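You operate a simulated robot arm through the tools that you are given. There is no shell and no other tool. Be economical: measure what you need, move in short steps, check, and stop when the job is done.

You run a simulated two-armed robot. Do the job below in one go: nothing can be reset, and whatever is moved stays where it is left.

JOB
Fetch the setting block and set it on the shelf under the testing bench. Take the green coupler and put it in the silver tray. Pick up the 10 MICRON white filter from the top of the green bench with one hand, pass it to the other hand and put it on the shelf under the green bench. Fetch the bent bracket and set it on top of the yellow tape. Put the test cable on the top of the green bench away on the top of the crimping bench. Open the green drawer. The order is free. Set down upright: white filter.
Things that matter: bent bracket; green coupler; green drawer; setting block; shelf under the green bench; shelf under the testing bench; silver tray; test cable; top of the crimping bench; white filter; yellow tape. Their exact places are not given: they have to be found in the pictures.

It is judged by the outcome, as a careful person would: the job done as asked, and still so three seconds after it is handed in. It fails if anything else is knocked over, pushed out of place, dropped, spilled or broken.

ROBOT AND FRAMES
Two 7-joint arms with fingered hands on one trunk, on a base that drives. Base frame: it is fixed to the floor where the robot stands at the start and does not move with it; the origin is under the middle of the robot, x ahead of it, y to its left, z up; the surface under the hand at the start is at about z = 0.9. Readings come in m, degrees, newtons and seconds.
The left shoulder is at the start at [0.058, 0.185, 1.192], the right one opposite. With the tool pointing down near the work surface each hand reaches from about 0.1 to 0.82 m from the robot's upright axis, wherever it stands, measured 20 degrees to its own side. Places, roughly: bent bracket [-1.75, -16, 1]; green coupler (4x4x7 cm) [-4.1, -2.3, 0.5]; green drawer [-1.3, -14.9, 0.8]; setting block [0.5, 0, 1]; shelf under the green bench [-1.6, -15.3, 0.4]; shelf under the testing bench [0.7, 0.9, 0.2]; silver tray (20x13x5 cm) [-3.6, -1.9, 0.9]; test cable [-1.5, -16, 1]; top of the crimping bench [0.7, -1.3, 0.9]; white filter [-1.75, -15.75, 1]; yellow tape (12x11x5 cm) [-1.7, -15.3, 0.9]. Payload 4 kg a hand.
The TCP of each hand is the grasp point between the finger pads, 0.026 m short of the fingertips. In the tool frame z runs along the fingers and y along their closing line. Largest opening 0.132 m; the body of the gripper starts 0.073 m behind the TCP. The gripper is a hand of 3 fingers: y runs from the thumb to the fingers, the wrist lies at [0, 0, -0.224] in the tool frame, and closing takes about 1.5 s.
Orientation is told as [roll, pitch, yaw] about the base's x, y, z axes, in that order, counted from this pose: with the fingers straight down and closing along the base's y, the tool's x points along the base's -x, its y along +y and its z along -z.

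CONTROLS
- The arms move only by the tool play_rows. It takes "left_rows", "right_rows" or both (then of equal length, played together; a hand with none holds still); each is a list of rows, each a list of 7 numbers: the turn, a rotation vector about the base's x, y, z in degrees, then the shift along the base's x, y, z in m, then the closure in counts, from 0 (fully open) to 255 (shut). In form: [[ax, ay, az, dx, dy, dz, gripper], ...]. A call has 1 to 8 rows; each row is the pose to reach, as a shift and turn from the pose commanded when the call began. Each row takes 0.2 s and may step no farther than 0.05 m and 8.6 degrees from the row before; otherwise, or with a gripper value out of range, the whole call is refused. A pose out of reach is approached as far as the arm can. The call stops where the force on the tool passes 40 N (or 10 N more than at its start, if that is more) or the arm is blocked; 0.2 s more then pass. Each finger travels about 0.072 m/s and halts on what it meets, pressing with about 30 N; the grip force reading is that of the motor and also rises with nothing between the fingers. The clock runs only during rows and for 0.2 s after the last one: add rows that repeat a pose to give the fingers time. It gives the time, the measured TCP pose, the force on the tool (base axes), the opening and the grip force at its end, in the units of the frame above (readings bear some noise), with the torque about the TCP (base axes, N m) and any sound that the robot's microphone picked up.
- Cameras (640 x 400 px; columns grow to the right, rows downward): "scene" is now at [0.15, 0.0168, 1.3994]; the picture's right is [0.21, -0.98, -0.03], its down [-0.75, -0.14, -0.64] and it looks along [0.63, 0.15, -0.77] (base axes); focal length 214 px, centre (320, 200). "left" rides on the left gripper at [-0.062, 0.003, -0.092] in its tool frame; the picture's right is [-0.05, -1.00, 0.00], its down [0.83, -0.04, -0.56] and it looks along [0.55, -0.03, 0.83] (tool axes); focal length 230 px, centre (320, 200). "right" rides on the right gripper at [0.062, 0.003, -0.092] in its tool frame; the picture's right is [-0.05, 1.00, 0.00], its down [-0.83, -0.04, -0.55] and it looks along [-0.55, -0.03, 0.83] (tool axes); focal length 230 px, centre (320, 200).
- snapshot(camera): a new picture of that camera. It takes no simulated time.
- slide_trunk(by): slides the trunk up (or, below 0, down) by that many m; the arms and the scene camera ride with it, the base frame stays. It gives what a move gives, with no picture.
- drive_base(legs): drives the robot by 1 to 6 legs, each [ahead, left, turn to the left] in m, m and degrees, along the robot's own axes; the way and the turn of a leg run together, so that a leg with both is an arc; at most 1.5 m and 180 degrees a leg. The arms and the cameras ride along, it lands a little off, and it stops where it bumps. It gives what a move gives.
- hand_shape(shape, hand): the hand has 3 fingers and takes this shape, open, in about a second: jaw (thumb against the fingers, like two jaws); tri (thumb and two fingers); tip (a fingertip pinch); poke (one finger out to press); point (the index stretched); flat (the hand flat); cup (the hand cupped); fist (a fist). The gripper value then closes the fingers along that shape, each until it touches; the sizes above hold for jaw. It gives what a move gives, with no picture.
- aim_head(pan, tilt): turns the head with the scene camera to pan (to the left, within 86 degrees either way) and tilt (down, from -29 to 69), counted from straight ahead of the robot. It gives what a move gives.
- pixel_to_xyz(camera, pixels): for up to 12 pixels [column, row] of the newest picture of that camera ("zoom" is the newest enlarged one), the place [x, y, z] in the base frame of the surface seen there, good to about 0.002 m. It takes no simulated time.
- zoom(camera, box): a new picture of the part [left, top, right, bottom] of that camera's present view, enlarged. It takes no simulated time.
- hand_in(): hands the job in; it is judged then, once.

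Go step by step. Measure first, check grasps and placings, and put right what went wrong. The budget is 124 turns and 128 pictures, counting those below and the enlarged ones. Unless the task says otherwise, let go and move clear before handing in.

The tools are called after "Request:" by a JSON object that holds its "fn" and its "kwargs". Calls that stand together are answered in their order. play_rows: Moves the arms, as the interface text tells. Its arguments: {"type":"object","properties":{"left_rows":{"type":"array"},"right_rows":{"type":"array"}},"required":[]} The other tools are called the same way: slide_trunk (by) slides the trunk up or down; hand_shape (shape, hand) gives the hand a shape; drive_base (legs) drives the base; aim_head (pan, tilt) turns the head that bears the scene camera; snapshot (camera) takes a picture; pixel_to_xyz (camera, pixels) gives the place of the surface under pixels of a picture; zoom (camera, box) takes an enlarged picture of a part of a camera's view; hand_in () hands the job in.

At the start:

```text
t: 0.0
left_eef_pos: [0.4489, 0.3408, 1.106]
left_tcp_rot: [0.0, 0.0, 0.0]
left_contact_force: [0.4, -0.3, -0.5]
left_torque: [0.01, -0.01, 0.0]
left_grip_width: 0.1318
left_gripper_force: 0.0
left_shape: jaw
right_eef_pos: [0.4824, -0.0794, 1.2034]
right_tcp_rot: [-0.1, 0.0, 0.0]
right_contact_force: [0.5, -0.2, -0.3]
right_torque: [0.03, -0.01, 0.0]
right_grip_width: 0.1318
right_gripper_force: 0.1
right_shape: jaw
trunk travel left (down, up): [-0.225, 0.237]
robot x, y, heading: [0.0025, 0.001, 0.2]
head pan, tilt: [12.0, 41.8]
```

scene: 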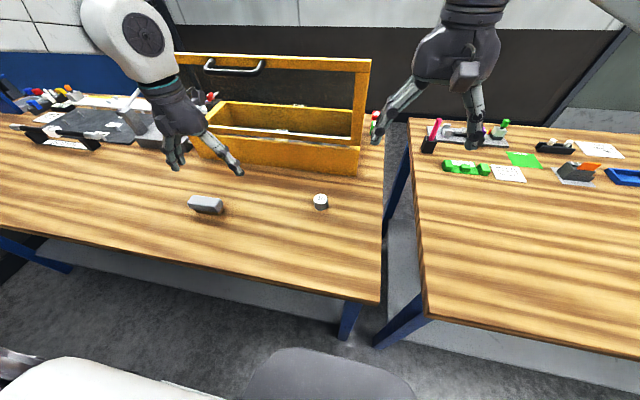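
right: 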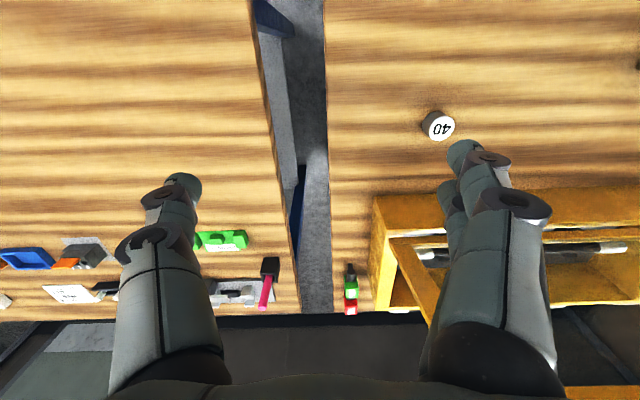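
left: 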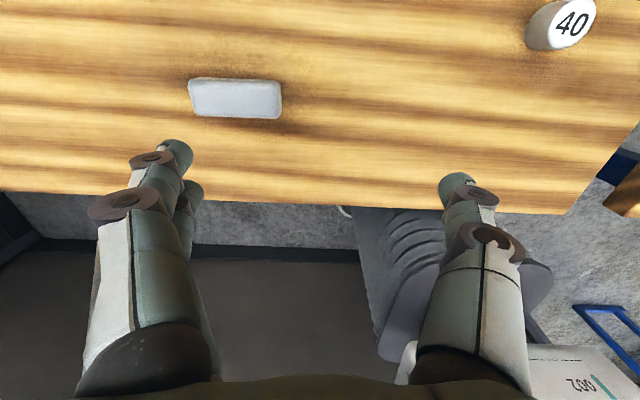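

The scene shows a grey block at (205,204) and a round piece marked 40 at (320,201) on the near bench. I'll measure both and look closer.

Request:
{"fn": "pixel_to_xyz", "kwargs": {"camera": "scene", "pixels": [[205, 204], [191, 203], [222, 206], [320, 197], [320, 207], [380, 300], [425, 315], [60, 240], [300, 230]]}}

Request:
{"fn": "zoom", "kwargs": {"camera": "scene", "box": [160, 150, 380, 290]}}

Request:
{"fn": "zoom", "kwargs": {"camera": "scene", "box": [400, 100, 640, 250]}}

```text
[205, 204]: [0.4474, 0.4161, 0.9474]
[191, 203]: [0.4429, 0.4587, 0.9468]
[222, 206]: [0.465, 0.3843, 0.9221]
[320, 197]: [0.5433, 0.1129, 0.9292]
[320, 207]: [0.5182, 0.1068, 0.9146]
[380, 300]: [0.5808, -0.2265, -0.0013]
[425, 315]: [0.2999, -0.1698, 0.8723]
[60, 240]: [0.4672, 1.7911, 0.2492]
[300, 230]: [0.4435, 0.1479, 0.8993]
```

```text
2.86 times, centred on (270, 220) of scene
```

zoom: 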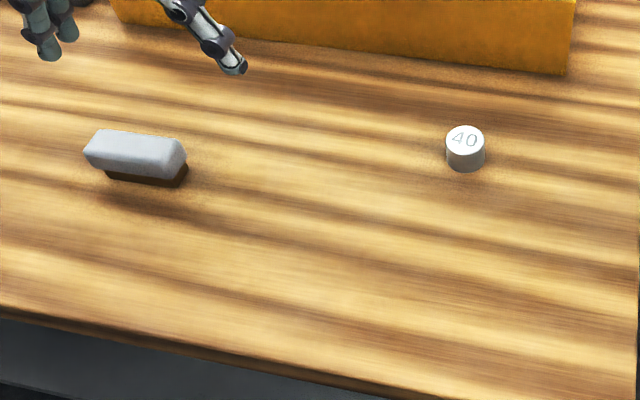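

```text
2.67 times, centred on (520, 175) of scene
```

zoom: 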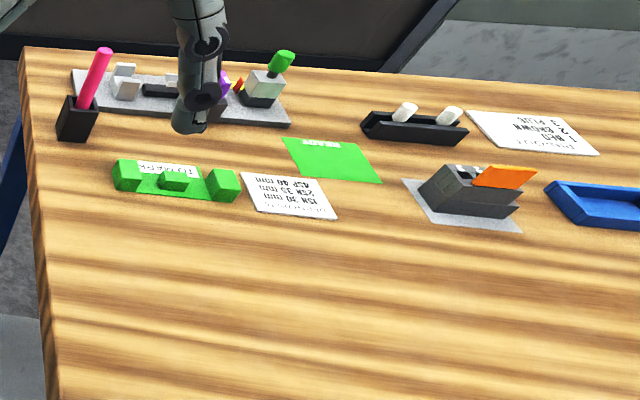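

The grey block looks like a felt eraser, while the "40" piece may be the setting block. I'll look round for cards and for any other candidates.

Request:
{"fn": "zoom", "kwargs": {"camera": "scene", "box": [440, 110, 640, 235]}}

Request:
{"fn": "aim_head", "kwargs": {"pan": 35, "tilt": 35}}

Request:
{"fn": "snapshot", "kwargs": {"camera": "scene"}}

Request:
{"fn": "aim_head", "kwargs": {"pan": -35, "tilt": 35}}

Request:
{"fn": "snapshot", "kwargs": {"camera": "scene"}}

```text
3.20 times, centred on (540, 172) of scene
```

zoom: 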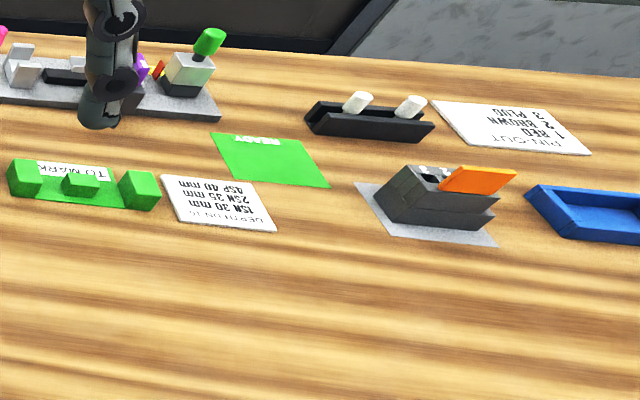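

```text
t: 0.9
left_eef_pos: [0.4482, 0.3434, 1.1077]
left_tcp_rot: [0.0, 0.0, 0.0]
left_contact_force: [-0.6, -0.4, -0.7]
left_torque: [-0.05, 0.02, 0.0]
left_grip_width: 0.1319
left_gripper_force: 0.0
left_shape: jaw
right_eef_pos: [0.4809, -0.0785, 1.2028]
right_tcp_rot: [0.1, 0.0, -0.1]
right_contact_force: [0.5, -0.2, -0.6]
right_torque: [-0.02, 0.0, 0.04]
right_grip_width: 0.1319
right_gripper_force: 0.0
right_shape: jaw
trunk travel left (down, up): [-0.225, 0.237]
robot x, y, heading: [0.0024, -0.0009, 0.1]
head pan, tilt: [35.0, 35.0]
```

```text
121 pictures are left
```

scene: 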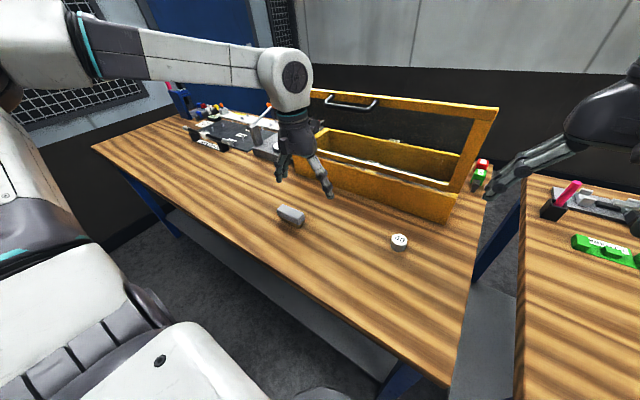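

```text
t: 2.3
left_eef_pos: [0.4475, 0.3419, 1.1082]
left_tcp_rot: [0.1, 0.0, 0.1]
left_contact_force: [-0.4, -0.7, 1.0]
left_torque: [0.01, -0.01, 0.02]
left_grip_width: 0.1319
left_gripper_force: 0.1
left_shape: jaw
right_eef_pos: [0.4817, -0.0788, 1.2029]
right_tcp_rot: [0.0, 0.0, 0.0]
right_contact_force: [0.7, 0.7, 0.4]
right_torque: [0.0, -0.01, -0.01]
right_grip_width: 0.1323
right_gripper_force: 0.0
right_shape: jaw
trunk travel left (down, up): [-0.225, 0.237]
robot x, y, heading: [-0.0013, -0.0022, 0.1]
head pan, tilt: [-35.0, 35.0]
```

```text
120 pictures are left
```

scene: 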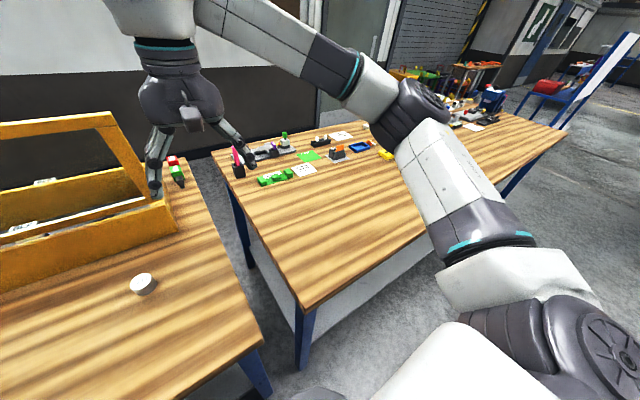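

The "40" disc at (143,284) matches the rough place for the setting block: rounded to 0.25 m it is [0.5, 0, 1], while the eraser isn't. I'll measure it precisely along with the toolbox front.

Request:
{"fn": "zoom", "kwargs": {"camera": "scene", "box": [90, 180, 230, 330]}}

Request:
{"fn": "pixel_to_xyz", "kwargs": {"camera": "scene", "pixels": [[143, 281], [143, 275], [133, 282], [153, 282], [143, 291], [143, 300], [100, 250], [175, 232], [300, 310], [215, 160]]}}

```text
2.67 times, centred on (160, 255) of scene
```

zoom: 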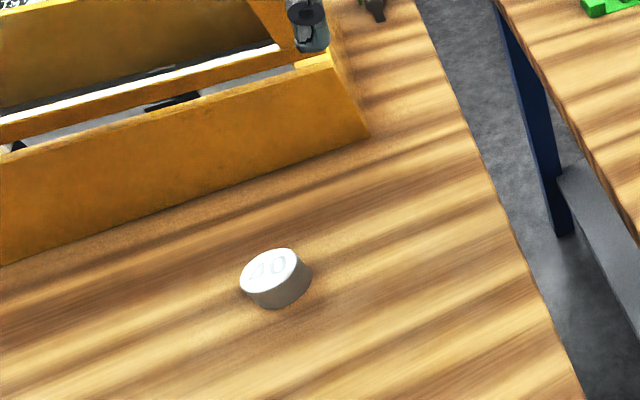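

```text
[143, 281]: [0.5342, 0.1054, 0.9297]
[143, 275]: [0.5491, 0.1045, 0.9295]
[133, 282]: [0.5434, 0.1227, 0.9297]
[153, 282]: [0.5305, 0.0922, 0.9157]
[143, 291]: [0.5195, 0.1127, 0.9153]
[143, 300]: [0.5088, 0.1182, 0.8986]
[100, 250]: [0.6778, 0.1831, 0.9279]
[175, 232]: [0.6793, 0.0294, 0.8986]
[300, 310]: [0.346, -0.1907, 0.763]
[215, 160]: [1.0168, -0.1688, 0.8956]
```

The setting block is centred near (0.535, 0.106), its top at z 0.93 and the table at 0.899. I'll bring the left hand over it and move the right hand aside.

Request:
{"fn": "play_rows", "kwargs": {"left_rows": [[0, 0, 0, 0.015, -0.04, 0, 60], [0, 0, 0, 0.03, -0.08, 0, 60], [0, 0, 0, 0.045, -0.12, 0, 60], [0, 0, 0, 0.06, -0.16, 0, 60], [0, 0, 0, 0.075, -0.2, 0, 60], [0, 0, 0, 0.087, -0.236, 0, 60], [0, 0, 0, 0.087, -0.236, -0.04, 60], [0, 0, 0, 0.087, -0.236, -0.08, 60]], "right_rows": [[0, 0, 0, 0, -0.04, 0, 0], [0, 0, 0, 0, -0.08, 0, 0], [0, 0, 0, 0, -0.12, 0, 0], [0, 0, 0, 0, -0.16, 0, 0], [0, 0, 0, 0, -0.2, 0, 0], [0, 0, 0, 0, -0.2, 0, 0], [0, 0, 0, 0, -0.2, 0, 0], [0, 0, 0, 0, -0.2, 0, 0]]}}

Request:
{"fn": "snapshot", "kwargs": {"camera": "left"}}

Request:
{"fn": "pixel_to_xyz", "kwargs": {"camera": "left", "pixels": [[320, 200]]}}

```text
t: 4.1
left_eef_pos: [0.5358, 0.1047, 1.0272]
left_tcp_rot: [0.0, 0.0, 0.1]
left_contact_force: [0.0, 0.2, -0.3]
left_torque: [0.01, 0.04, 0.01]
left_grip_width: 0.1014
left_gripper_force: 0.1
left_shape: jaw
right_eef_pos: [0.4828, -0.2777, 1.2026]
right_tcp_rot: [0.0, 0.2, 0.0]
right_contact_force: [0.0, 0.3, -0.6]
right_torque: [0.01, 0.0, 0.0]
right_grip_width: 0.1318
right_gripper_force: 0.0
right_shape: jaw
trunk travel left (down, up): [-0.225, 0.237]
robot x, y, heading: [0.001, -0.0015, -0.1]
head pan, tilt: [-35.0, 35.0]
```

```text
118 pictures are left
```

left: 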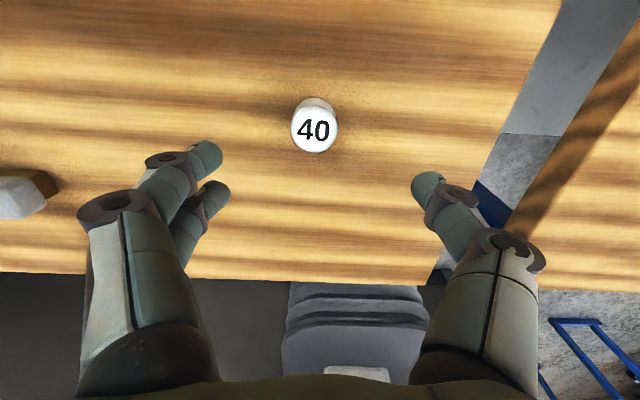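

```text
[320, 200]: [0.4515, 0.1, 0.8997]
```

The block at (313,128) is centred between the fingers. I'll descend, close and lift.

Request:
{"fn": "play_rows", "kwargs": {"left_rows": [[0, 0, 0, 0, 0, -0.05, 60], [0, 0, 0, 0, 0, -0.096, 60], [0, 0, 0, 0, 0, -0.096, 200], [0, 0, 0, 0, 0, -0.096, 200], [0, 0, 0, 0, 0, -0.096, 200], [0, 0, 0, 0, 0, -0.096, 200], [0, 0, 0, 0, 0, -0.096, 200], [0, 0, 0, 0, 0, -0.06, 200]]}}

Request:
{"fn": "snapshot", "kwargs": {"camera": "left"}}

```text
t: 5.9
left_eef_pos: [0.5338, 0.1045, 0.968]
left_tcp_rot: [0.0, 0.0, 0.0]
left_contact_force: [-0.1, 0.2, -2.5]
left_torque: [0.01, 0.02, 0.0]
left_grip_width: 0.0296
left_gripper_force: 30.1
left_shape: jaw
left hand out of reach, approached as far as the arm can: row 2, 3, 4, 5, 6, 7
right_eef_pos: [0.4823, -0.2775, 1.2016]
right_tcp_rot: [0.1, 0.0, 0.0]
right_contact_force: [0.1, -0.3, 0.6]
right_torque: [0.01, -0.01, 0.02]
right_grip_width: 0.132
right_gripper_force: 0.0
right_shape: jaw
trunk travel left (down, up): [-0.225, 0.237]
robot x, y, heading: [-0.0011, -0.0005, -0.0]
head pan, tilt: [-35.0, 35.0]
```

```text
117 pictures are left
```

left: 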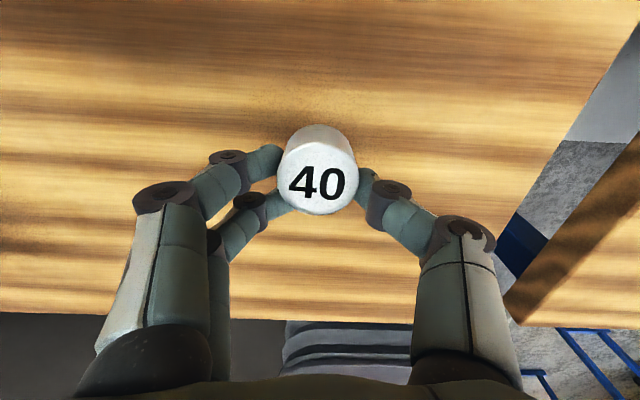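

The block is held (grip 0.03 m). I'll lift it and back away to look at the shelf.

Request:
{"fn": "play_rows", "kwargs": {"left_rows": [[0, 0, 0, 0, 0, 0.05, 200], [0, 0, 0, 0, 0.0, 0.1, 200], [0, 0, 0, 0, 0.04, 0.12, 200], [0, 0, 0, 0, 0.08, 0.12, 200], [0, 0, 0, -0.04, 0.12, 0.12, 200], [0, 0, 0, -0.08, 0.15, 0.12, 200]]}}

Request:
{"fn": "drive_base", "kwargs": {"legs": [[-0.7, 0, 0]]}}

Request:
{"fn": "aim_head", "kwargs": {"pan": 25, "tilt": 35}}

Request:
{"fn": "snapshot", "kwargs": {"camera": "scene"}}

```text
refused: row 5 steps farther than a row can; nothing moved
```

```text
t: 8.5
left_eef_pos: [0.1184, 0.1053, 0.9729]
left_tcp_rot: [0.0, -0.5, -0.1]
left_contact_force: [-0.7, -1.2, -2.2]
left_torque: [0.01, -0.05, -0.01]
left_grip_width: 0.0291
left_gripper_force: 29.1
left_shape: jaw
right_eef_pos: [0.0637, -0.2767, 1.2089]
right_tcp_rot: [0.1, -0.5, 0.1]
right_contact_force: [-0.4, -0.6, 0.8]
right_torque: [0.02, -0.06, -0.02]
right_grip_width: 0.1319
right_gripper_force: 0.0
right_shape: jaw
trunk travel left (down, up): [-0.225, 0.237]
robot x, y, heading: [-0.4122, 0.0003, 0.3]
head pan, tilt: [-35.0, 35.0]
stopped in leg 1: the robot was blocked; the commanded pose is now the measured one
```

```text
t: 9.8
left_eef_pos: [0.1261, 0.1058, 0.9679]
left_tcp_rot: [-0.1, 0.0, 0.0]
left_contact_force: [-0.7, -0.4, -2.9]
left_torque: [-0.02, 0.04, 0.01]
left_grip_width: 0.0296
left_gripper_force: 30.2
left_shape: jaw
right_eef_pos: [0.0725, -0.2766, 1.2034]
right_tcp_rot: [0.1, 0.0, 0.1]
right_contact_force: [-0.4, 0.3, -0.5]
right_torque: [0.02, 0.0, 0.01]
right_grip_width: 0.1319
right_gripper_force: 0.1
right_shape: jaw
trunk travel left (down, up): [-0.225, 0.237]
robot x, y, heading: [-0.4116, -0.0034, -0.1]
head pan, tilt: [25.0, 35.0]
```

```text
116 pictures are left
```

scene: 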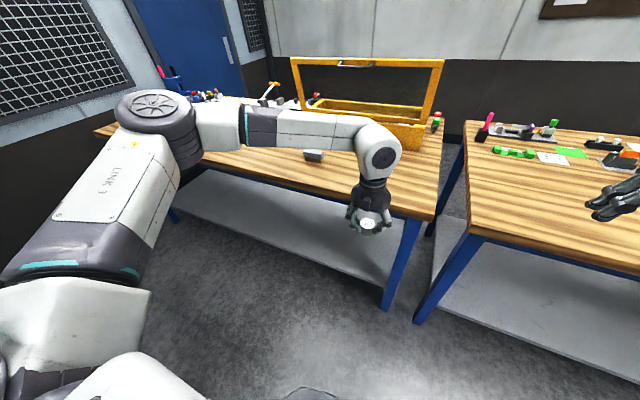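

The drive stopped at x −0.41 against something behind me, and the shelf is now visible at (280,220). I'll measure it and look behind to the side.

Request:
{"fn": "pixel_to_xyz", "kwargs": {"camera": "scene", "pixels": [[200, 218], [300, 256], [375, 285], [300, 235], [300, 215], [340, 230], [330, 265], [320, 198], [400, 218]]}}

Request:
{"fn": "aim_head", "kwargs": {"pan": -86, "tilt": 35}}

Request:
{"fn": "snapshot", "kwargs": {"camera": "scene"}}

```text
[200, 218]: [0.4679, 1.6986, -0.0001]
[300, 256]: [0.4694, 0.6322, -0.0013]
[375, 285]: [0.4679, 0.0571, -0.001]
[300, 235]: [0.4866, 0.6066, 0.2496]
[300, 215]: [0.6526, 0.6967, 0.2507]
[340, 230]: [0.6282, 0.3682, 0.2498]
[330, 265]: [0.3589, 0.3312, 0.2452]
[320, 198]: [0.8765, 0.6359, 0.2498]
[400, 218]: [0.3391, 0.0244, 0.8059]
```

```text
t: 11.7
left_eef_pos: [0.1242, 0.1068, 0.9686]
left_tcp_rot: [-0.1, 0.0, 0.0]
left_contact_force: [1.1, 0.0, -3.2]
left_torque: [-0.04, 0.03, -0.01]
left_grip_width: 0.0295
left_gripper_force: 30.4
left_shape: jaw
right_eef_pos: [0.0733, -0.2767, 1.2027]
right_tcp_rot: [0.1, -0.2, 0.1]
right_contact_force: [-0.1, 0.8, 0.4]
right_torque: [0.0, 0.02, 0.0]
right_grip_width: 0.1319
right_gripper_force: 0.1
right_shape: jaw
trunk travel left (down, up): [-0.225, 0.237]
robot x, y, heading: [-0.4081, -0.0034, -0.2]
head pan, tilt: [-85.9, 35.0]
```

```text
115 pictures are left
```

scene: 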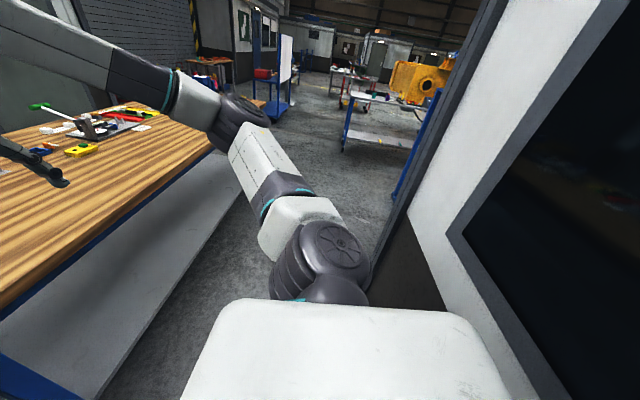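

Behind me is a fixed wall, so nothing was pushed. The shelf is at z 0.25 with its front edge at x≈0.36, so I'll lower the trunk and the hand in front of the bench.

Request:
{"fn": "slide_trunk", "kwargs": {"by": -0.22}}

Request:
{"fn": "play_rows", "kwargs": {"left_rows": [[0, 0, 0, 0, 0.03, -0.04, 200], [0, 0, 0, 0, 0.06, -0.08, 200], [0, 0, 0, 0, 0.09, -0.12, 200], [0, 0, 0, 0, 0.12, -0.16, 200], [0, 0, 0, 0, 0.15, -0.2, 200], [0, 0, 0, 0, 0.15, -0.25, 200], [0, 0, 0, 0, 0.15, -0.3, 200], [0, 0, 0, 0, 0.15, -0.35, 200]]}}

Request:
{"fn": "aim_head", "kwargs": {"pan": 25, "tilt": 40}}

Request:
{"fn": "snapshot", "kwargs": {"camera": "scene"}}

```text
t: 14.0
left_eef_pos: [0.1235, 0.1064, 0.7495]
left_tcp_rot: [-0.1, -0.1, -0.1]
left_contact_force: [-0.1, -0.4, -2.8]
left_torque: [0.01, 0.01, -0.02]
left_grip_width: 0.0294
left_gripper_force: 29.7
left_shape: jaw
right_eef_pos: [0.0707, -0.2771, 0.9862]
right_tcp_rot: [0.1, -0.4, 0.1]
right_contact_force: [-0.1, 0.0, -0.2]
right_torque: [-0.01, 0.01, -0.01]
right_grip_width: 0.1319
right_gripper_force: 0.0
right_shape: jaw
trunk travel left (down, up): [-0.005, 0.457]
robot x, y, heading: [-0.4085, -0.0005, 0.2]
head pan, tilt: [-85.9, 35.0]
```

```text
t: 15.8
left_eef_pos: [0.1255, 0.2563, 0.3962]
left_tcp_rot: [-0.1, 0.1, 0.0]
left_contact_force: [0.6, -0.2, -2.7]
left_torque: [-0.05, 0.08, 0.0]
left_grip_width: 0.029
left_gripper_force: 29.8
left_shape: jaw
right_eef_pos: [0.0735, -0.2773, 0.9817]
right_tcp_rot: [0.1, -0.1, 0.2]
right_contact_force: [-0.8, 0.5, -0.3]
right_torque: [-0.02, 0.04, 0.0]
right_grip_width: 0.1319
right_gripper_force: 0.1
right_shape: jaw
trunk travel left (down, up): [-0.005, 0.457]
robot x, y, heading: [-0.4118, -0.0004, 0.4]
head pan, tilt: [-85.9, 35.0]
```

```text
t: 17.7
left_eef_pos: [0.1235, 0.2554, 0.3988]
left_tcp_rot: [-0.2, 0.1, -0.1]
left_contact_force: [-0.8, 0.0, -3.3]
left_torque: [-0.01, 0.05, 0.0]
left_grip_width: 0.0289
left_gripper_force: 30.2
left_shape: jaw
right_eef_pos: [0.0717, -0.2771, 0.9844]
right_tcp_rot: [0.2, -0.2, 0.1]
right_contact_force: [-0.9, 0.2, -0.3]
right_torque: [-0.03, 0.05, 0.01]
right_grip_width: 0.1317
right_gripper_force: 0.0
right_shape: jaw
trunk travel left (down, up): [-0.005, 0.457]
robot x, y, heading: [-0.412, 0.0005, -0.2]
head pan, tilt: [25.0, 40.0]
```

```text
114 pictures are left
```

scene: 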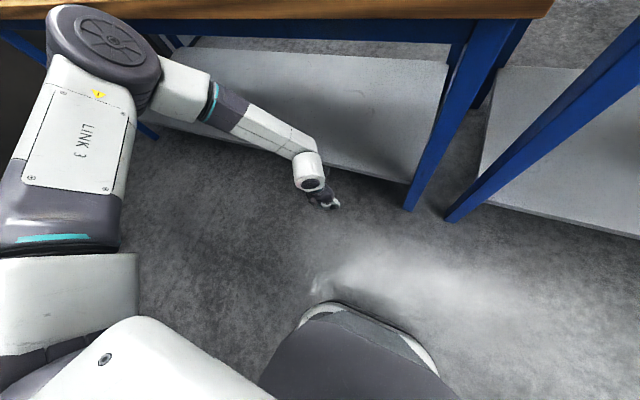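

The left elbow sits out at (100,40), near bench height. I'll check its place against the bench edge before moving in.

Request:
{"fn": "pixel_to_xyz", "kwargs": {"camera": "scene", "pixels": [[105, 40], [155, 75], [60, 40], [305, 185], [430, 20], [300, 18], [300, 30], [370, 160], [420, 190]]}}

```text
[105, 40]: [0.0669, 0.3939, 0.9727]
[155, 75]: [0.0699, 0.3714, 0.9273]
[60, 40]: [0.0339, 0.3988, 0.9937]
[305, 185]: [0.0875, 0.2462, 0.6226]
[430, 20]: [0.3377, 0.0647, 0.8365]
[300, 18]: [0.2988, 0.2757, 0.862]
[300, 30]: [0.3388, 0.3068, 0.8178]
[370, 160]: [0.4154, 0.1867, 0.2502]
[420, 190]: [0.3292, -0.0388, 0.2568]
```

The elbow has about 0.2 m to the bench edge (x 0.30). I'll drive 0.13 m ahead, then reach in under the top.

Request:
{"fn": "drive_base", "kwargs": {"legs": [[0.13, 0, 0]]}}

Request:
{"fn": "play_rows", "kwargs": {"left_rows": [[0, 0, 0, 0.03, 0, 0, 200], [0, 0, 0, 0.06, 0, 0, 200], [0, 0, 0, 0.09, 0, 0, 200], [0, 0, 0, 0.12, 0, 0, 200], [0, 0, 0, 0.15, 0, 0, 200], [0, 0, 0, 0.18, 0, 0, 200]]}}

Request:
{"fn": "snapshot", "kwargs": {"camera": "scene"}}

Request:
{"fn": "snapshot", "kwargs": {"camera": "left"}}

```text
t: 19.0
left_eef_pos: [0.2544, 0.2545, 0.3979]
left_tcp_rot: [-0.1, 0.0, -0.1]
left_contact_force: [0.6, -0.1, -2.9]
left_torque: [0.01, -0.01, 0.02]
left_grip_width: 0.029
left_gripper_force: 29.8
left_shape: jaw
right_eef_pos: [0.2008, -0.2774, 0.9833]
right_tcp_rot: [0.1, -0.1, 0.0]
right_contact_force: [0.6, -0.6, -0.5]
right_torque: [-0.01, 0.04, -0.01]
right_grip_width: 0.1319
right_gripper_force: 0.1
right_shape: jaw
trunk travel left (down, up): [-0.005, 0.457]
robot x, y, heading: [-0.2808, -0.0015, 0.1]
head pan, tilt: [25.0, 40.0]
```

```text
t: 20.4
left_eef_pos: [0.4293, 0.2596, 0.4049]
left_tcp_rot: [-0.1, 0.0, -0.1]
left_contact_force: [-0.2, 0.4, -2.1]
left_torque: [-0.02, 0.03, 0.01]
left_grip_width: 0.0288
left_gripper_force: 30.3
left_shape: jaw
left hand out of reach, approached as far as the arm can: row 6
right_eef_pos: [0.2008, -0.2787, 0.9837]
right_tcp_rot: [0.2, -0.3, 0.0]
right_contact_force: [1.0, 0.2, -0.2]
right_torque: [0.03, 0.0, 0.07]
right_grip_width: 0.1318
right_gripper_force: 0.1
right_shape: jaw
trunk travel left (down, up): [-0.005, 0.457]
robot x, y, heading: [-0.2815, -0.001, 0.1]
head pan, tilt: [25.0, 40.0]
```

```text
113 pictures are left
```

scene: 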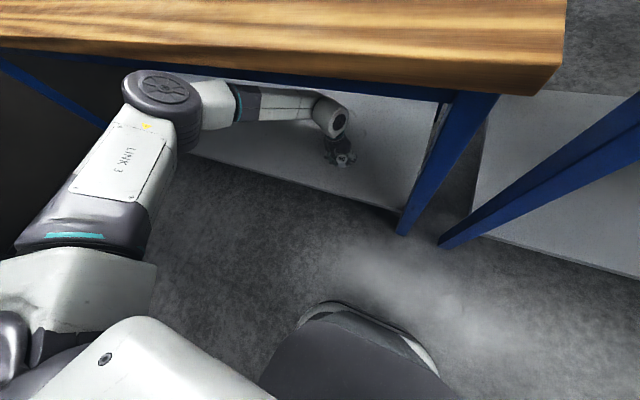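

```text
112 pictures are left
```

left: 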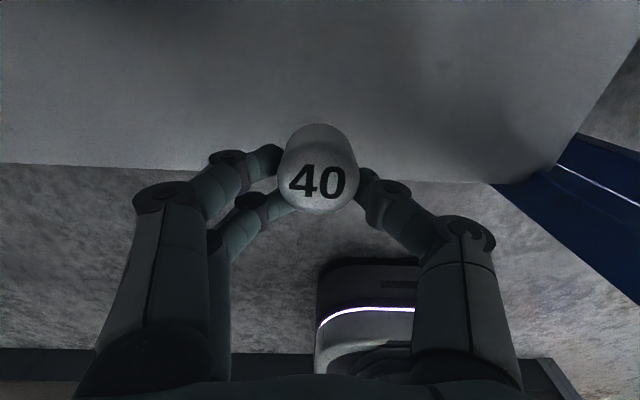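

The arm is at its reach limit at x 0.43, over the shelf. I'll check elbow clearance to see whether I can edge the base forward.

Request:
{"fn": "pixel_to_xyz", "kwargs": {"camera": "scene", "pixels": [[165, 90], [200, 90], [230, 95], [270, 92], [335, 105], [250, 70]]}}

```text
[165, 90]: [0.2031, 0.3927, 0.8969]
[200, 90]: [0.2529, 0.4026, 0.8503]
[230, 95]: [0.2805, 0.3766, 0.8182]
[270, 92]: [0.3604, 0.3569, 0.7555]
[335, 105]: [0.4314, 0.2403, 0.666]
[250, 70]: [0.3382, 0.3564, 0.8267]
```

The elbow is only ~3–5 cm from the bench edge, so I'll pull the hand back and lower it first. That drops the elbow before I edge forward.

Request:
{"fn": "play_rows", "kwargs": {"left_rows": [[0, 0, 0, -0.04, 0, 0, 200], [0, 0, 0, -0.08, 0, -0.01, 200], [0, 0, 0, -0.09, 0, -0.05, 200], [0, 0, 0, -0.09, 0, -0.085, 200]]}}

Request:
{"fn": "snapshot", "kwargs": {"camera": "scene"}}

Request:
{"fn": "pixel_to_xyz", "kwargs": {"camera": "scene", "pixels": [[165, 90], [200, 90], [230, 95], [270, 92], [335, 105], [250, 70], [280, 110], [220, 115]]}}

```text
t: 21.4
left_eef_pos: [0.3319, 0.2661, 0.33]
left_tcp_rot: [-0.1, -0.1, 0.0]
left_contact_force: [-0.3, 0.0, -3.2]
left_torque: [-0.01, 0.0, 0.05]
left_grip_width: 0.0287
left_gripper_force: 30.1
left_shape: jaw
left hand out of reach, approached as far as the arm can: row 4
right_eef_pos: [0.2007, -0.2776, 0.9842]
right_tcp_rot: [0.1, -0.2, 0.0]
right_contact_force: [0.2, -0.6, 0.0]
right_torque: [-0.02, 0.0, 0.01]
right_grip_width: 0.1319
right_gripper_force: 0.1
right_shape: jaw
trunk travel left (down, up): [-0.005, 0.457]
robot x, y, heading: [-0.2782, -0.0011, -0.2]
head pan, tilt: [25.0, 40.0]
```

```text
111 pictures are left
```

scene: 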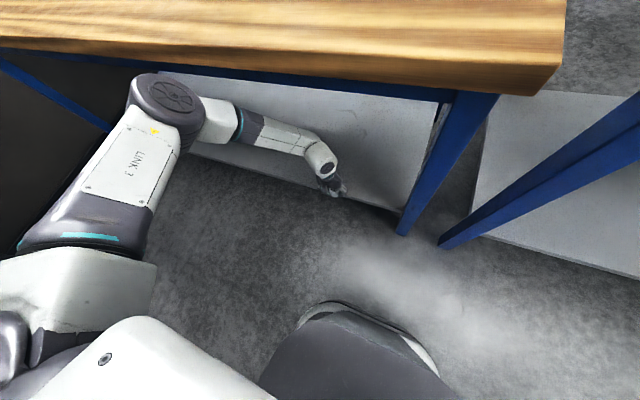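

```text
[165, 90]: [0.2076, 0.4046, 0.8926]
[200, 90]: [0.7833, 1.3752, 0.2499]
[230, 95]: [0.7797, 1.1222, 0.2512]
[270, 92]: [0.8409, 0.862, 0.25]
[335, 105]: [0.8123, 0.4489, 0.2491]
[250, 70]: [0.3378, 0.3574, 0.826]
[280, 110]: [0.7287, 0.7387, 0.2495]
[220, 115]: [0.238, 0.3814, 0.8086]
```

The vertical tool runs out of reach at z 0.33. Tilting the fingers forward gives slack, and the block can pivot in the pinch (axis y) when pressed down, so I'll tilt by 48°.

Request:
{"fn": "play_rows", "kwargs": {"left_rows": [[0, -8, 0, 0, 0, 0, 200], [0, -16, 0, 0, 0, 0, 200], [0, -24, 0, 0, 0, 0, 200], [0, -32, 0, 0.02, 0, 0, 200], [0, -40, 0, 0.05, 0, 0, 200], [0, -48, 0, 0.08, 0, 0, 200]]}}

Request:
{"fn": "snapshot", "kwargs": {"camera": "scene"}}

Request:
{"fn": "snapshot", "kwargs": {"camera": "left"}}

```text
t: 22.8
left_eef_pos: [0.4318, 0.2574, 0.3767]
left_tcp_rot: [1.2, -42.5, 0.0]
left_contact_force: [-0.2, 0.1, -2.8]
left_torque: [-0.02, 0.06, 0.0]
left_grip_width: 0.0287
left_gripper_force: 29.8
left_shape: jaw
left hand out of reach, approached as far as the arm can: row 5, 6
right_eef_pos: [0.2014, -0.278, 0.9833]
right_tcp_rot: [0.1, -0.1, -0.1]
right_contact_force: [0.1, 0.9, -0.8]
right_torque: [0.01, -0.01, -0.03]
right_grip_width: 0.1317
right_gripper_force: 0.0
right_shape: jaw
trunk travel left (down, up): [-0.005, 0.457]
robot x, y, heading: [-0.2815, -0.0019, -0.1]
head pan, tilt: [25.0, 40.0]
```

```text
110 pictures are left
```

scene: 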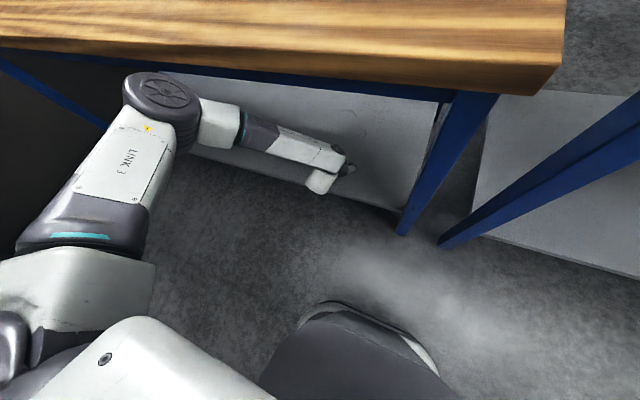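

```text
109 pictures are left
```

left: 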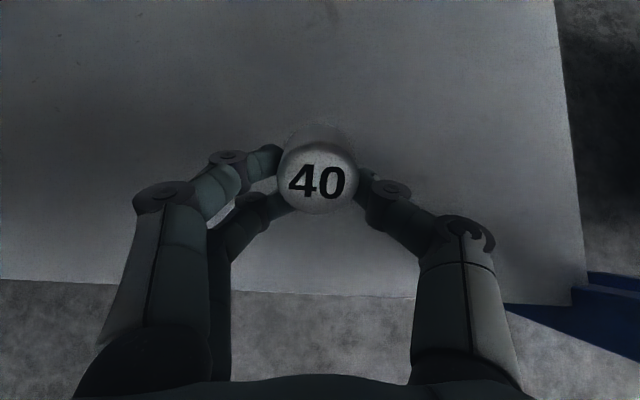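

The arm still has a bend at the elbow, so a joint is probably limiting rather than length. I'll try going further to the left and down, which suits this arm better.

Request:
{"fn": "play_rows", "kwargs": {"left_rows": [[0, 0, 0, -0.02, 0.04, 0, 200], [0, 0, 0, -0.02, 0.08, 0, 200], [0, 0, 0, -0.02, 0.12, 0, 200], [0, 0, 0, -0.02, 0.16, 0, 200], [0, 0, 0, -0.02, 0.18, -0.03, 200], [0, 0, 0, -0.02, 0.18, -0.06, 200]]}}

Request:
{"fn": "snapshot", "kwargs": {"camera": "scene"}}

```text
t: 24.2
left_eef_pos: [0.4371, 0.4343, 0.3719]
left_tcp_rot: [1.5, -40.2, 0.0]
left_contact_force: [-0.4, 0.1, -2.5]
left_torque: [-0.06, 0.03, 0.0]
left_grip_width: 0.0287
left_gripper_force: 29.7
left_shape: jaw
left hand out of reach, approached as far as the arm can: row 1, 2, 3, 4, 5, 6
right_eef_pos: [0.2011, -0.2778, 0.9836]
right_tcp_rot: [0.1, 0.0, 0.0]
right_contact_force: [-0.2, 0.4, 1.5]
right_torque: [-0.02, -0.01, 0.0]
right_grip_width: 0.1319
right_gripper_force: 0.0
right_shape: jaw
trunk travel left (down, up): [-0.005, 0.457]
robot x, y, heading: [-0.2828, 0.0031, -0.1]
head pan, tilt: [25.0, 40.0]
```

```text
108 pictures are left
```

scene: 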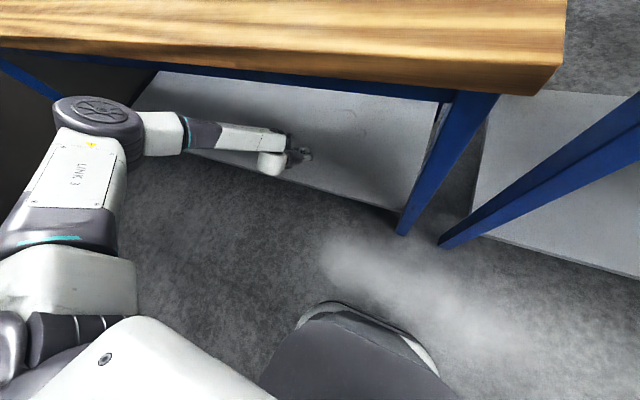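

The wrist seems unable to go below z≈0.54 with this elbow posture. I'll retract into the open and try steeper forward fingers closer to the body, so that the upper arm can drop.

Request:
{"fn": "play_rows", "kwargs": {"left_rows": [[0, 0, 0, -0.05, 0, 0, 200], [0, 0, 0, -0.1, 0, 0, 200], [0, 0, 0, -0.15, 0, 0, 200], [0, 0, 0, -0.19, 0, -0.02, 200], [0, 0, 0, -0.19, 0, -0.06, 200], [0, 0, 0, -0.19, 0, -0.1, 200], [0, -8, 0, -0.19, 0, -0.12, 200], [0, -16, 0, -0.19, 0, -0.12, 200]]}}

Request:
{"fn": "snapshot", "kwargs": {"camera": "scene"}}

```text
t: 26.0
left_eef_pos: [0.3091, 0.4897, 0.448]
left_tcp_rot: [-0.6, -43.7, 0.0]
left_contact_force: [0.5, -0.8, -2.9]
left_torque: [0.03, 0.07, 0.0]
left_grip_width: 0.0287
left_gripper_force: 30.2
left_shape: jaw
left hand out of reach, approached as far as the arm can: row 1, 2, 3, 4, 5, 6, 7, 8
right_eef_pos: [0.2012, -0.2783, 0.9839]
right_tcp_rot: [0.1, -0.2, 0.0]
right_contact_force: [-0.6, 0.1, 0.2]
right_torque: [0.0, -0.06, 0.0]
right_grip_width: 0.1321
right_gripper_force: 0.0
right_shape: jaw
trunk travel left (down, up): [-0.005, 0.457]
robot x, y, heading: [-0.2814, -0.0008, -0.1]
head pan, tilt: [25.0, 40.0]
```

```text
107 pictures are left
```

scene: 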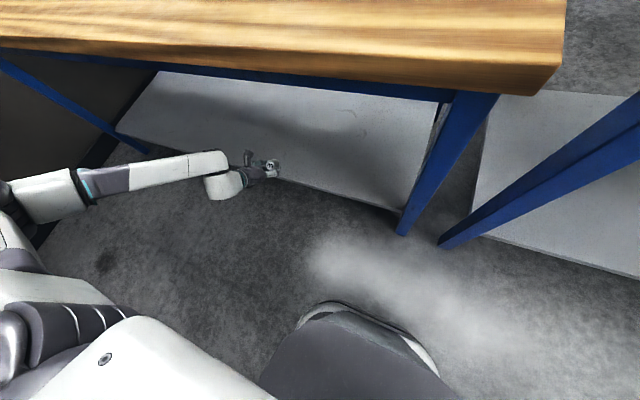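

The forearm has now swung out to the left (90,185). I'll measure how low the elbow is.

Request:
{"fn": "pixel_to_xyz", "kwargs": {"camera": "scene", "pixels": [[40, 195], [100, 180], [200, 162], [222, 190], [15, 240], [272, 167]]}}

```text
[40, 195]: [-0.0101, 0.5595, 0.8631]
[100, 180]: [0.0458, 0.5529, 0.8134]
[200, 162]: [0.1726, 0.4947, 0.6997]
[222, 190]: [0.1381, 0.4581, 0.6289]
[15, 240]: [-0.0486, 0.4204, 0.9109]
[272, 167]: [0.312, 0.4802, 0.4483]
```

The wrist's reach sphere is only ~0.70 m from the shoulder, so reaching diagonally to the left keeps the elbow off the bench. I'll straighten the tool back up and bring the hand in at left-front in the open.

Request:
{"fn": "play_rows", "kwargs": {"left_rows": [[0, 8, 0, 0, 0.01, 0.03, 200], [0, 16, 0, 0, 0.03, 0.06, 200], [0, 24, 0, 0, 0.05, 0.1, 200], [0, 32, 0, 0, 0.07, 0.12, 200], [0, 40, 0, 0, 0.09, 0.12, 200], [0, 48, 0, 0, 0.11, 0.12, 200]], "right_rows": [[0, 0, 0, 0, 0, 0.03, 0], [0, 0, 0, 0, 0, 0.06, 0], [0, 0, 0, 0, 0, 0.1, 0], [0, 0, 0, 0, 0, 0.12, 0], [0, 0, 0, 0, 0, 0.12, 0], [0, 0, 0, 0, 0, 0.12, 0]]}}

```text
t: 27.4
left_eef_pos: [0.3078, 0.6012, 0.57]
left_tcp_rot: [-0.6, 4.4, 0.0]
left_contact_force: [0.1, -0.3, -3.5]
left_torque: [-0.03, 0.02, -0.04]
left_grip_width: 0.028
left_gripper_force: 29.4
left_shape: jaw
right_eef_pos: [0.2221, -0.2361, 1.0337]
right_tcp_rot: [0.2, -0.2, 0.0]
right_contact_force: [0.2, -0.4, -0.1]
right_torque: [0.01, 0.01, -0.02]
right_grip_width: 0.1319
right_gripper_force: 0.1
right_shape: jaw
right hand out of reach, approached as far as the arm can: row 1, 2, 3, 4, 5, 6
trunk travel left (down, up): [-0.005, 0.457]
robot x, y, heading: [-0.278, 0.0011, -0.1]
head pan, tilt: [25.0, 40.0]
```

The tool is vertical again and commands follow the measured pose. I'll now go to the diagonal spot and down.

Request:
{"fn": "play_rows", "kwargs": {"left_rows": [[0, -4, 0, -0.05, 0, 0, 200], [0, -4, 0, -0.1, -0.01, 0, 200], [0, -4, 0, -0.15, -0.03, 0, 200], [0, -4, 0, -0.15, -0.04, -0.05, 200], [0, -4, 0, -0.15, -0.04, -0.1, 200], [0, -4, 0, -0.15, -0.04, -0.15, 200], [0, -4, 0, -0.15, -0.04, -0.2, 200], [0, -4, 0, -0.15, -0.04, -0.24, 200]]}}

Request:
{"fn": "aim_head", "kwargs": {"pan": 45, "tilt": 40}}

Request:
{"fn": "snapshot", "kwargs": {"camera": "scene"}}

```text
refused: row 2 steps farther than a row can; nothing moved
```

```text
t: 28.2
left_eef_pos: [0.3093, 0.6012, 0.5694]
left_tcp_rot: [-0.6, 4.2, 0.0]
left_contact_force: [0.3, -0.2, -1.6]
left_torque: [0.04, 0.01, -0.01]
left_grip_width: 0.0281
left_gripper_force: 30.0
left_shape: jaw
right_eef_pos: [0.2213, -0.2365, 1.0357]
right_tcp_rot: [0.2, -0.1, 0.1]
right_contact_force: [-0.3, 0.8, 0.5]
right_torque: [-0.02, 0.01, -0.01]
right_grip_width: 0.1317
right_gripper_force: 0.0
right_shape: jaw
trunk travel left (down, up): [-0.005, 0.457]
robot x, y, heading: [-0.2858, 0.0018, -0.5]
head pan, tilt: [45.0, 40.0]
```

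```text
106 pictures are left
```

scene: 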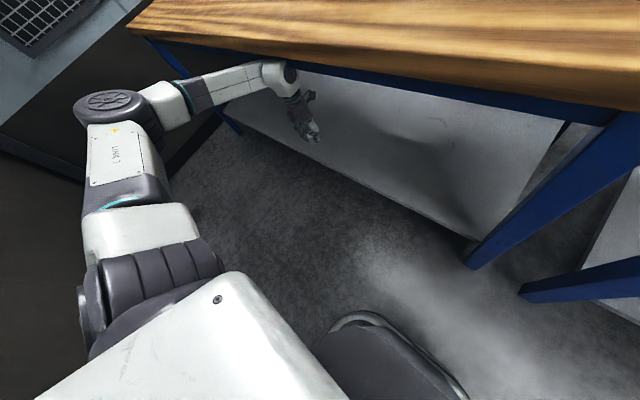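

Row 2 was refused for being marginally too long a step. The wrist at (285,75) sits under the bench front, so I'll redo it with shorter steps.

Request:
{"fn": "play_rows", "kwargs": {"left_rows": [[0, -4, 0, -0.04, 0, -0.02, 200], [0, -4, 0, -0.08, -0.01, -0.04, 200], [0, -4, 0, -0.12, -0.02, -0.06, 200], [0, -4, 0, -0.15, -0.03, -0.09, 200], [0, -4, 0, -0.15, -0.04, -0.13, 200], [0, -4, 0, -0.15, -0.04, -0.17, 200], [0, -4, 0, -0.15, -0.04, -0.21, 200], [0, -4, 0, -0.15, -0.04, -0.24, 200]]}}

Request:
{"fn": "snapshot", "kwargs": {"camera": "scene"}}

Request:
{"fn": "pixel_to_xyz", "kwargs": {"camera": "scene", "pixels": [[110, 100], [150, 100], [185, 95]]}}

```text
t: 30.0
left_eef_pos: [0.1577, 0.5607, 0.3297]
left_tcp_rot: [-0.7, 0.3, 0.0]
left_contact_force: [0.3, 0.0, -2.4]
left_torque: [0.03, 0.01, -0.02]
left_grip_width: 0.028
left_gripper_force: 30.4
left_shape: jaw
right_eef_pos: [0.2226, -0.2361, 1.0341]
right_tcp_rot: [0.2, -0.2, 0.0]
right_contact_force: [0.9, -0.5, -0.2]
right_torque: [0.0, -0.02, 0.02]
right_grip_width: 0.1321
right_gripper_force: 0.0
right_shape: jaw
trunk travel left (down, up): [-0.005, 0.457]
robot x, y, heading: [-0.2839, 0.0036, -0.0]
head pan, tilt: [45.0, 40.0]
```

```text
105 pictures are left
```

scene: 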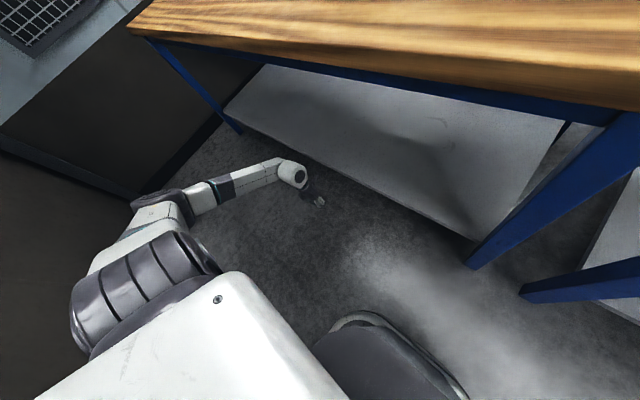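

```text
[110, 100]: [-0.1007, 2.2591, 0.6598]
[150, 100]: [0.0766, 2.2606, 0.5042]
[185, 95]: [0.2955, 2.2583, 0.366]
```

The hand is now at z 0.33 with the elbow well back. I'll drive 0.27 m ahead so that the hand passes over the shelf.

Request:
{"fn": "drive_base", "kwargs": {"legs": [[0.27, 0, 0]]}}

Request:
{"fn": "snapshot", "kwargs": {"camera": "left"}}

Request:
{"fn": "snapshot", "kwargs": {"camera": "scene"}}

```text
t: 31.9
left_eef_pos: [0.4289, 0.56, 0.3299]
left_tcp_rot: [-0.6, 0.3, 0.0]
left_contact_force: [0.3, -0.3, -2.9]
left_torque: [-0.03, 0.04, 0.0]
left_grip_width: 0.0278
left_gripper_force: 30.3
left_shape: jaw
right_eef_pos: [0.4948, -0.2353, 1.0354]
right_tcp_rot: [0.2, -0.3, -0.1]
right_contact_force: [0.1, 0.4, -0.6]
right_torque: [0.04, 0.05, 0.08]
right_grip_width: 0.1316
right_gripper_force: 0.0
right_shape: jaw
trunk travel left (down, up): [-0.005, 0.457]
robot x, y, heading: [-0.0121, -0.0009, -0.2]
head pan, tilt: [45.0, 40.0]
```

```text
104 pictures are left
```

left: 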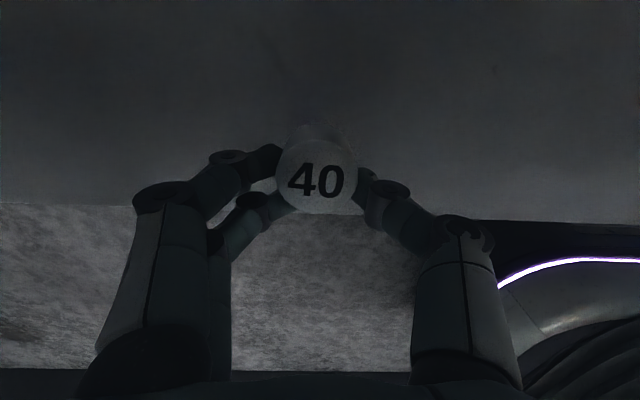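

```text
103 pictures are left
```

scene: 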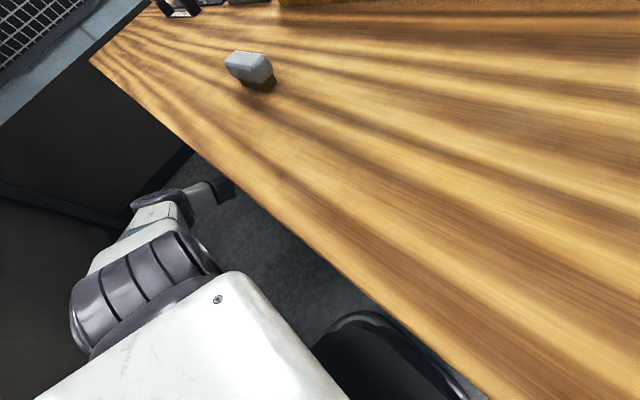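

The hand is over the shelf. I'll lower gently to touch.

Request:
{"fn": "play_rows", "kwargs": {"left_rows": [[0, 0, 0, 0, 0, -0.02, 200], [0, 0, 0, 0, 0, -0.035, 200], [0, 0, 0, 0, 0, -0.042, 200], [0, 0, 0, 0, 0, -0.042, 200]]}}

Request:
{"fn": "pixel_to_xyz", "kwargs": {"camera": "left", "pixels": [[200, 190], [60, 190], [320, 100], [320, 185], [560, 210]]}}

```text
t: 32.9
left_eef_pos: [0.43, 0.5593, 0.2876]
left_tcp_rot: [-0.6, 0.3, 0.0]
left_contact_force: [-0.5, -0.2, -2.6]
left_torque: [0.02, 0.03, 0.0]
left_grip_width: 0.0279
left_gripper_force: 29.9
left_shape: jaw
right_eef_pos: [0.4917, -0.2366, 1.0338]
right_tcp_rot: [0.1, -0.2, 0.0]
right_contact_force: [-0.2, -0.4, -0.1]
right_torque: [0.0, 0.02, 0.0]
right_grip_width: 0.1317
right_gripper_force: 0.1
right_shape: jaw
trunk travel left (down, up): [-0.005, 0.457]
robot x, y, heading: [-0.0051, 0.0026, -0.1]
head pan, tilt: [45.0, 40.0]
```

```text
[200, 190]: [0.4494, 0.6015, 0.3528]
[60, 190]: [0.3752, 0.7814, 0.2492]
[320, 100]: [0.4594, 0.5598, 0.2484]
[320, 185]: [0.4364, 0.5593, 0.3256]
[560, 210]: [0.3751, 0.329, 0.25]
```

The block's bottom is at ≈0.252, just above the shelf. I'll lower 4 mm more, open, and rise.

Request:
{"fn": "play_rows", "kwargs": {"left_rows": [[0, 0, 0, 0, 0, -0.004, 200], [0, 0, 0, 0, 0, -0.004, 100], [0, 0, 0, 0, 0, -0.004, 60], [0, 0, 0, 0, 0, -0.004, 60], [0, 0, 0, 0, 0, 0.03, 60], [0, 0, 0, 0, 0, 0.06, 60]]}}

Request:
{"fn": "snapshot", "kwargs": {"camera": "left"}}

```text
t: 34.3
left_eef_pos: [0.4287, 0.5586, 0.3489]
left_tcp_rot: [-0.6, 0.3, 0.0]
left_contact_force: [-0.2, 0.5, 0.4]
left_torque: [0.01, 0.0, -0.01]
left_grip_width: 0.1006
left_gripper_force: 0.1
left_shape: jaw
right_eef_pos: [0.4927, -0.2361, 1.0341]
right_tcp_rot: [0.2, -0.3, 0.0]
right_contact_force: [-0.5, -0.1, -0.3]
right_torque: [0.02, 0.0, -0.01]
right_grip_width: 0.132
right_gripper_force: 0.0
right_shape: jaw
trunk travel left (down, up): [-0.005, 0.457]
robot x, y, heading: [-0.0118, 0.0009, -0.1]
head pan, tilt: [45.0, 40.0]
```

```text
102 pictures are left
```

left: 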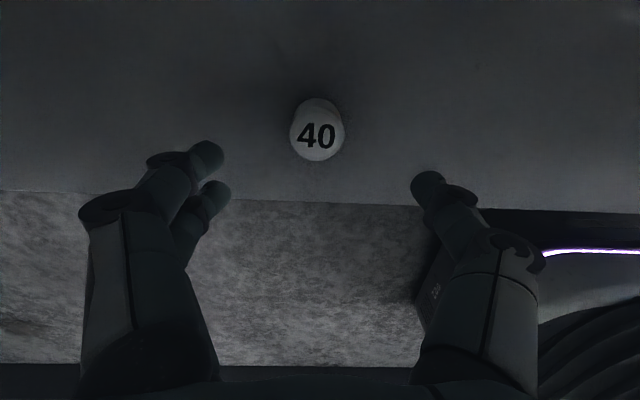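

The block stands on the shelf at (317,130). I'll back straight out and raise the trunk.

Request:
{"fn": "drive_base", "kwargs": {"legs": [[-0.35, 0, 0]]}}

Request:
{"fn": "slide_trunk", "kwargs": {"by": 0.25}}

Request:
{"fn": "play_rows", "kwargs": {"left_rows": [[0, 0, 0, 0, -0.03, 0.04, 0], [0, 0, 0, 0, -0.06, 0.08, 0], [0, 0, 0, 0, -0.09, 0.12, 0], [0, 0, 0, 0, -0.12, 0.16, 0], [0, 0, 0, 0, -0.15, 0.2, 0], [0, 0, 0, 0, -0.18, 0.24, 0], [0, 0, 0, 0, -0.21, 0.28, 0], [0, 0, 0, 0, -0.23, 0.32, 0]], "right_rows": [[0, 0, 0, -0.02, 0, 0, 0], [0, 0, 0, -0.04, 0, 0, 0], [0, 0, 0, -0.06, 0, 0, 0], [0, 0, 0, -0.08, 0, 0, 0], [0, 0, 0, -0.08, 0, 0, 0], [0, 0, 0, -0.08, 0, 0, 0], [0, 0, 0, -0.08, 0, 0, 0], [0, 0, 0, -0.08, 0, 0, 0]]}}

Request:
{"fn": "aim_head", "kwargs": {"pan": -70, "tilt": 25}}

Request:
{"fn": "snapshot", "kwargs": {"camera": "scene"}}

```text
t: 36.6
left_eef_pos: [0.0824, 0.5606, 0.3489]
left_tcp_rot: [-0.7, 0.2, -0.2]
left_contact_force: [-0.1, 0.2, 0.3]
left_torque: [-0.01, 0.02, 0.0]
left_grip_width: 0.1007
left_gripper_force: 0.1
left_shape: jaw
right_eef_pos: [0.141, -0.238, 1.0368]
right_tcp_rot: [0.2, -0.3, -0.1]
right_contact_force: [-0.1, 0.1, 0.2]
right_torque: [-0.01, -0.02, 0.04]
right_grip_width: 0.1319
right_gripper_force: 0.2
right_shape: jaw
trunk travel left (down, up): [-0.005, 0.457]
robot x, y, heading: [-0.3584, -0.0042, -0.6]
head pan, tilt: [45.0, 40.0]
```

```text
t: 39.2
left_eef_pos: [0.0825, 0.5585, 0.5986]
left_tcp_rot: [-0.5, 0.3, -0.3]
left_contact_force: [1.3, 0.7, 0.3]
left_torque: [0.0, 0.01, 0.01]
left_grip_width: 0.1006
left_gripper_force: 0.1
left_shape: jaw
right_eef_pos: [0.1429, -0.238, 1.2846]
right_tcp_rot: [0.2, -0.1, -0.2]
right_contact_force: [0.0, -0.2, -0.1]
right_torque: [0.01, 0.0, 0.01]
right_grip_width: 0.1314
right_gripper_force: 0.0
right_shape: jaw
trunk travel left (down, up): [-0.255, 0.207]
robot x, y, heading: [-0.3617, 0.0028, -0.1]
head pan, tilt: [45.0, 40.0]
```

```text
t: 41.0
left_eef_pos: [0.0819, 0.3295, 0.9197]
left_tcp_rot: [-0.5, 0.3, -0.1]
left_contact_force: [-0.2, 0.9, -0.1]
left_torque: [0.05, 0.02, -0.02]
left_grip_width: 0.1318
left_gripper_force: 0.0
left_shape: jaw
right_eef_pos: [0.0612, -0.239, 1.285]
right_tcp_rot: [0.2, -0.2, -0.2]
right_contact_force: [-0.1, -0.2, 0.2]
right_torque: [-0.01, 0.01, 0.0]
right_grip_width: 0.1321
right_gripper_force: 0.1
right_shape: jaw
trunk travel left (down, up): [-0.255, 0.207]
robot x, y, heading: [-0.3589, 0.0022, -0.1]
head pan, tilt: [45.0, 40.0]
```

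```text
t: 42.9
left_eef_pos: [0.0822, 0.3313, 0.9188]
left_tcp_rot: [-0.5, 0.2, -0.2]
left_contact_force: [-1.3, 0.3, 0.3]
left_torque: [-0.02, 0.03, -0.01]
left_grip_width: 0.1321
left_gripper_force: 0.0
left_shape: jaw
right_eef_pos: [0.0611, -0.238, 1.2844]
right_tcp_rot: [0.3, -0.2, -0.1]
right_contact_force: [0.3, -0.1, -0.4]
right_torque: [0.01, -0.03, 0.0]
right_grip_width: 0.1317
right_gripper_force: 0.1
right_shape: jaw
trunk travel left (down, up): [-0.255, 0.207]
robot x, y, heading: [-0.3557, 0.0005, -0.4]
head pan, tilt: [-70.0, 25.0]
```

```text
101 pictures are left
```

scene: 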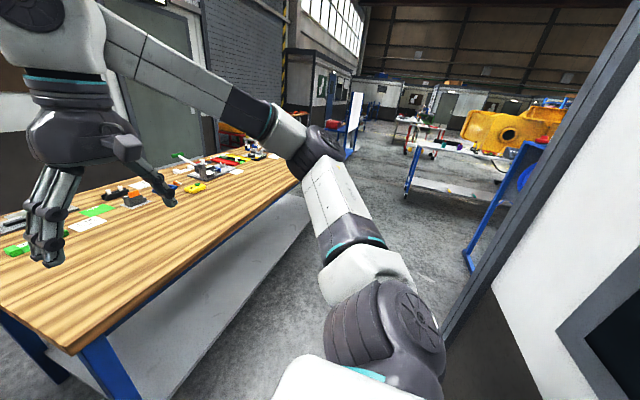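

Looking along the aisle, the way out is clear between the bench end (~(285,180)) and the wall end (~(490,250)). I'll measure them.

Request:
{"fn": "pixel_to_xyz", "kwargs": {"camera": "scene", "pixels": [[298, 180], [150, 300], [400, 215], [445, 250], [470, 262], [475, 300], [405, 190], [520, 190], [350, 150], [600, 100], [515, 170], [440, 140]]}}

```text
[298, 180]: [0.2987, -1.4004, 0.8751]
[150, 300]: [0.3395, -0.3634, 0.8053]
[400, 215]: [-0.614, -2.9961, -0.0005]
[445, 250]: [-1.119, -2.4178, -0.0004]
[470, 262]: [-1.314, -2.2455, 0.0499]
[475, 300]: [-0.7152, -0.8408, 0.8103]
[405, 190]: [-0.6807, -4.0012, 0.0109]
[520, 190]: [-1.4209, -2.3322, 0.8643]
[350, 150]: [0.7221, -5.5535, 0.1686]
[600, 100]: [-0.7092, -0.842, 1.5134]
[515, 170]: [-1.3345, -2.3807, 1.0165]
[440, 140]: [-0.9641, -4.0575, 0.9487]
```

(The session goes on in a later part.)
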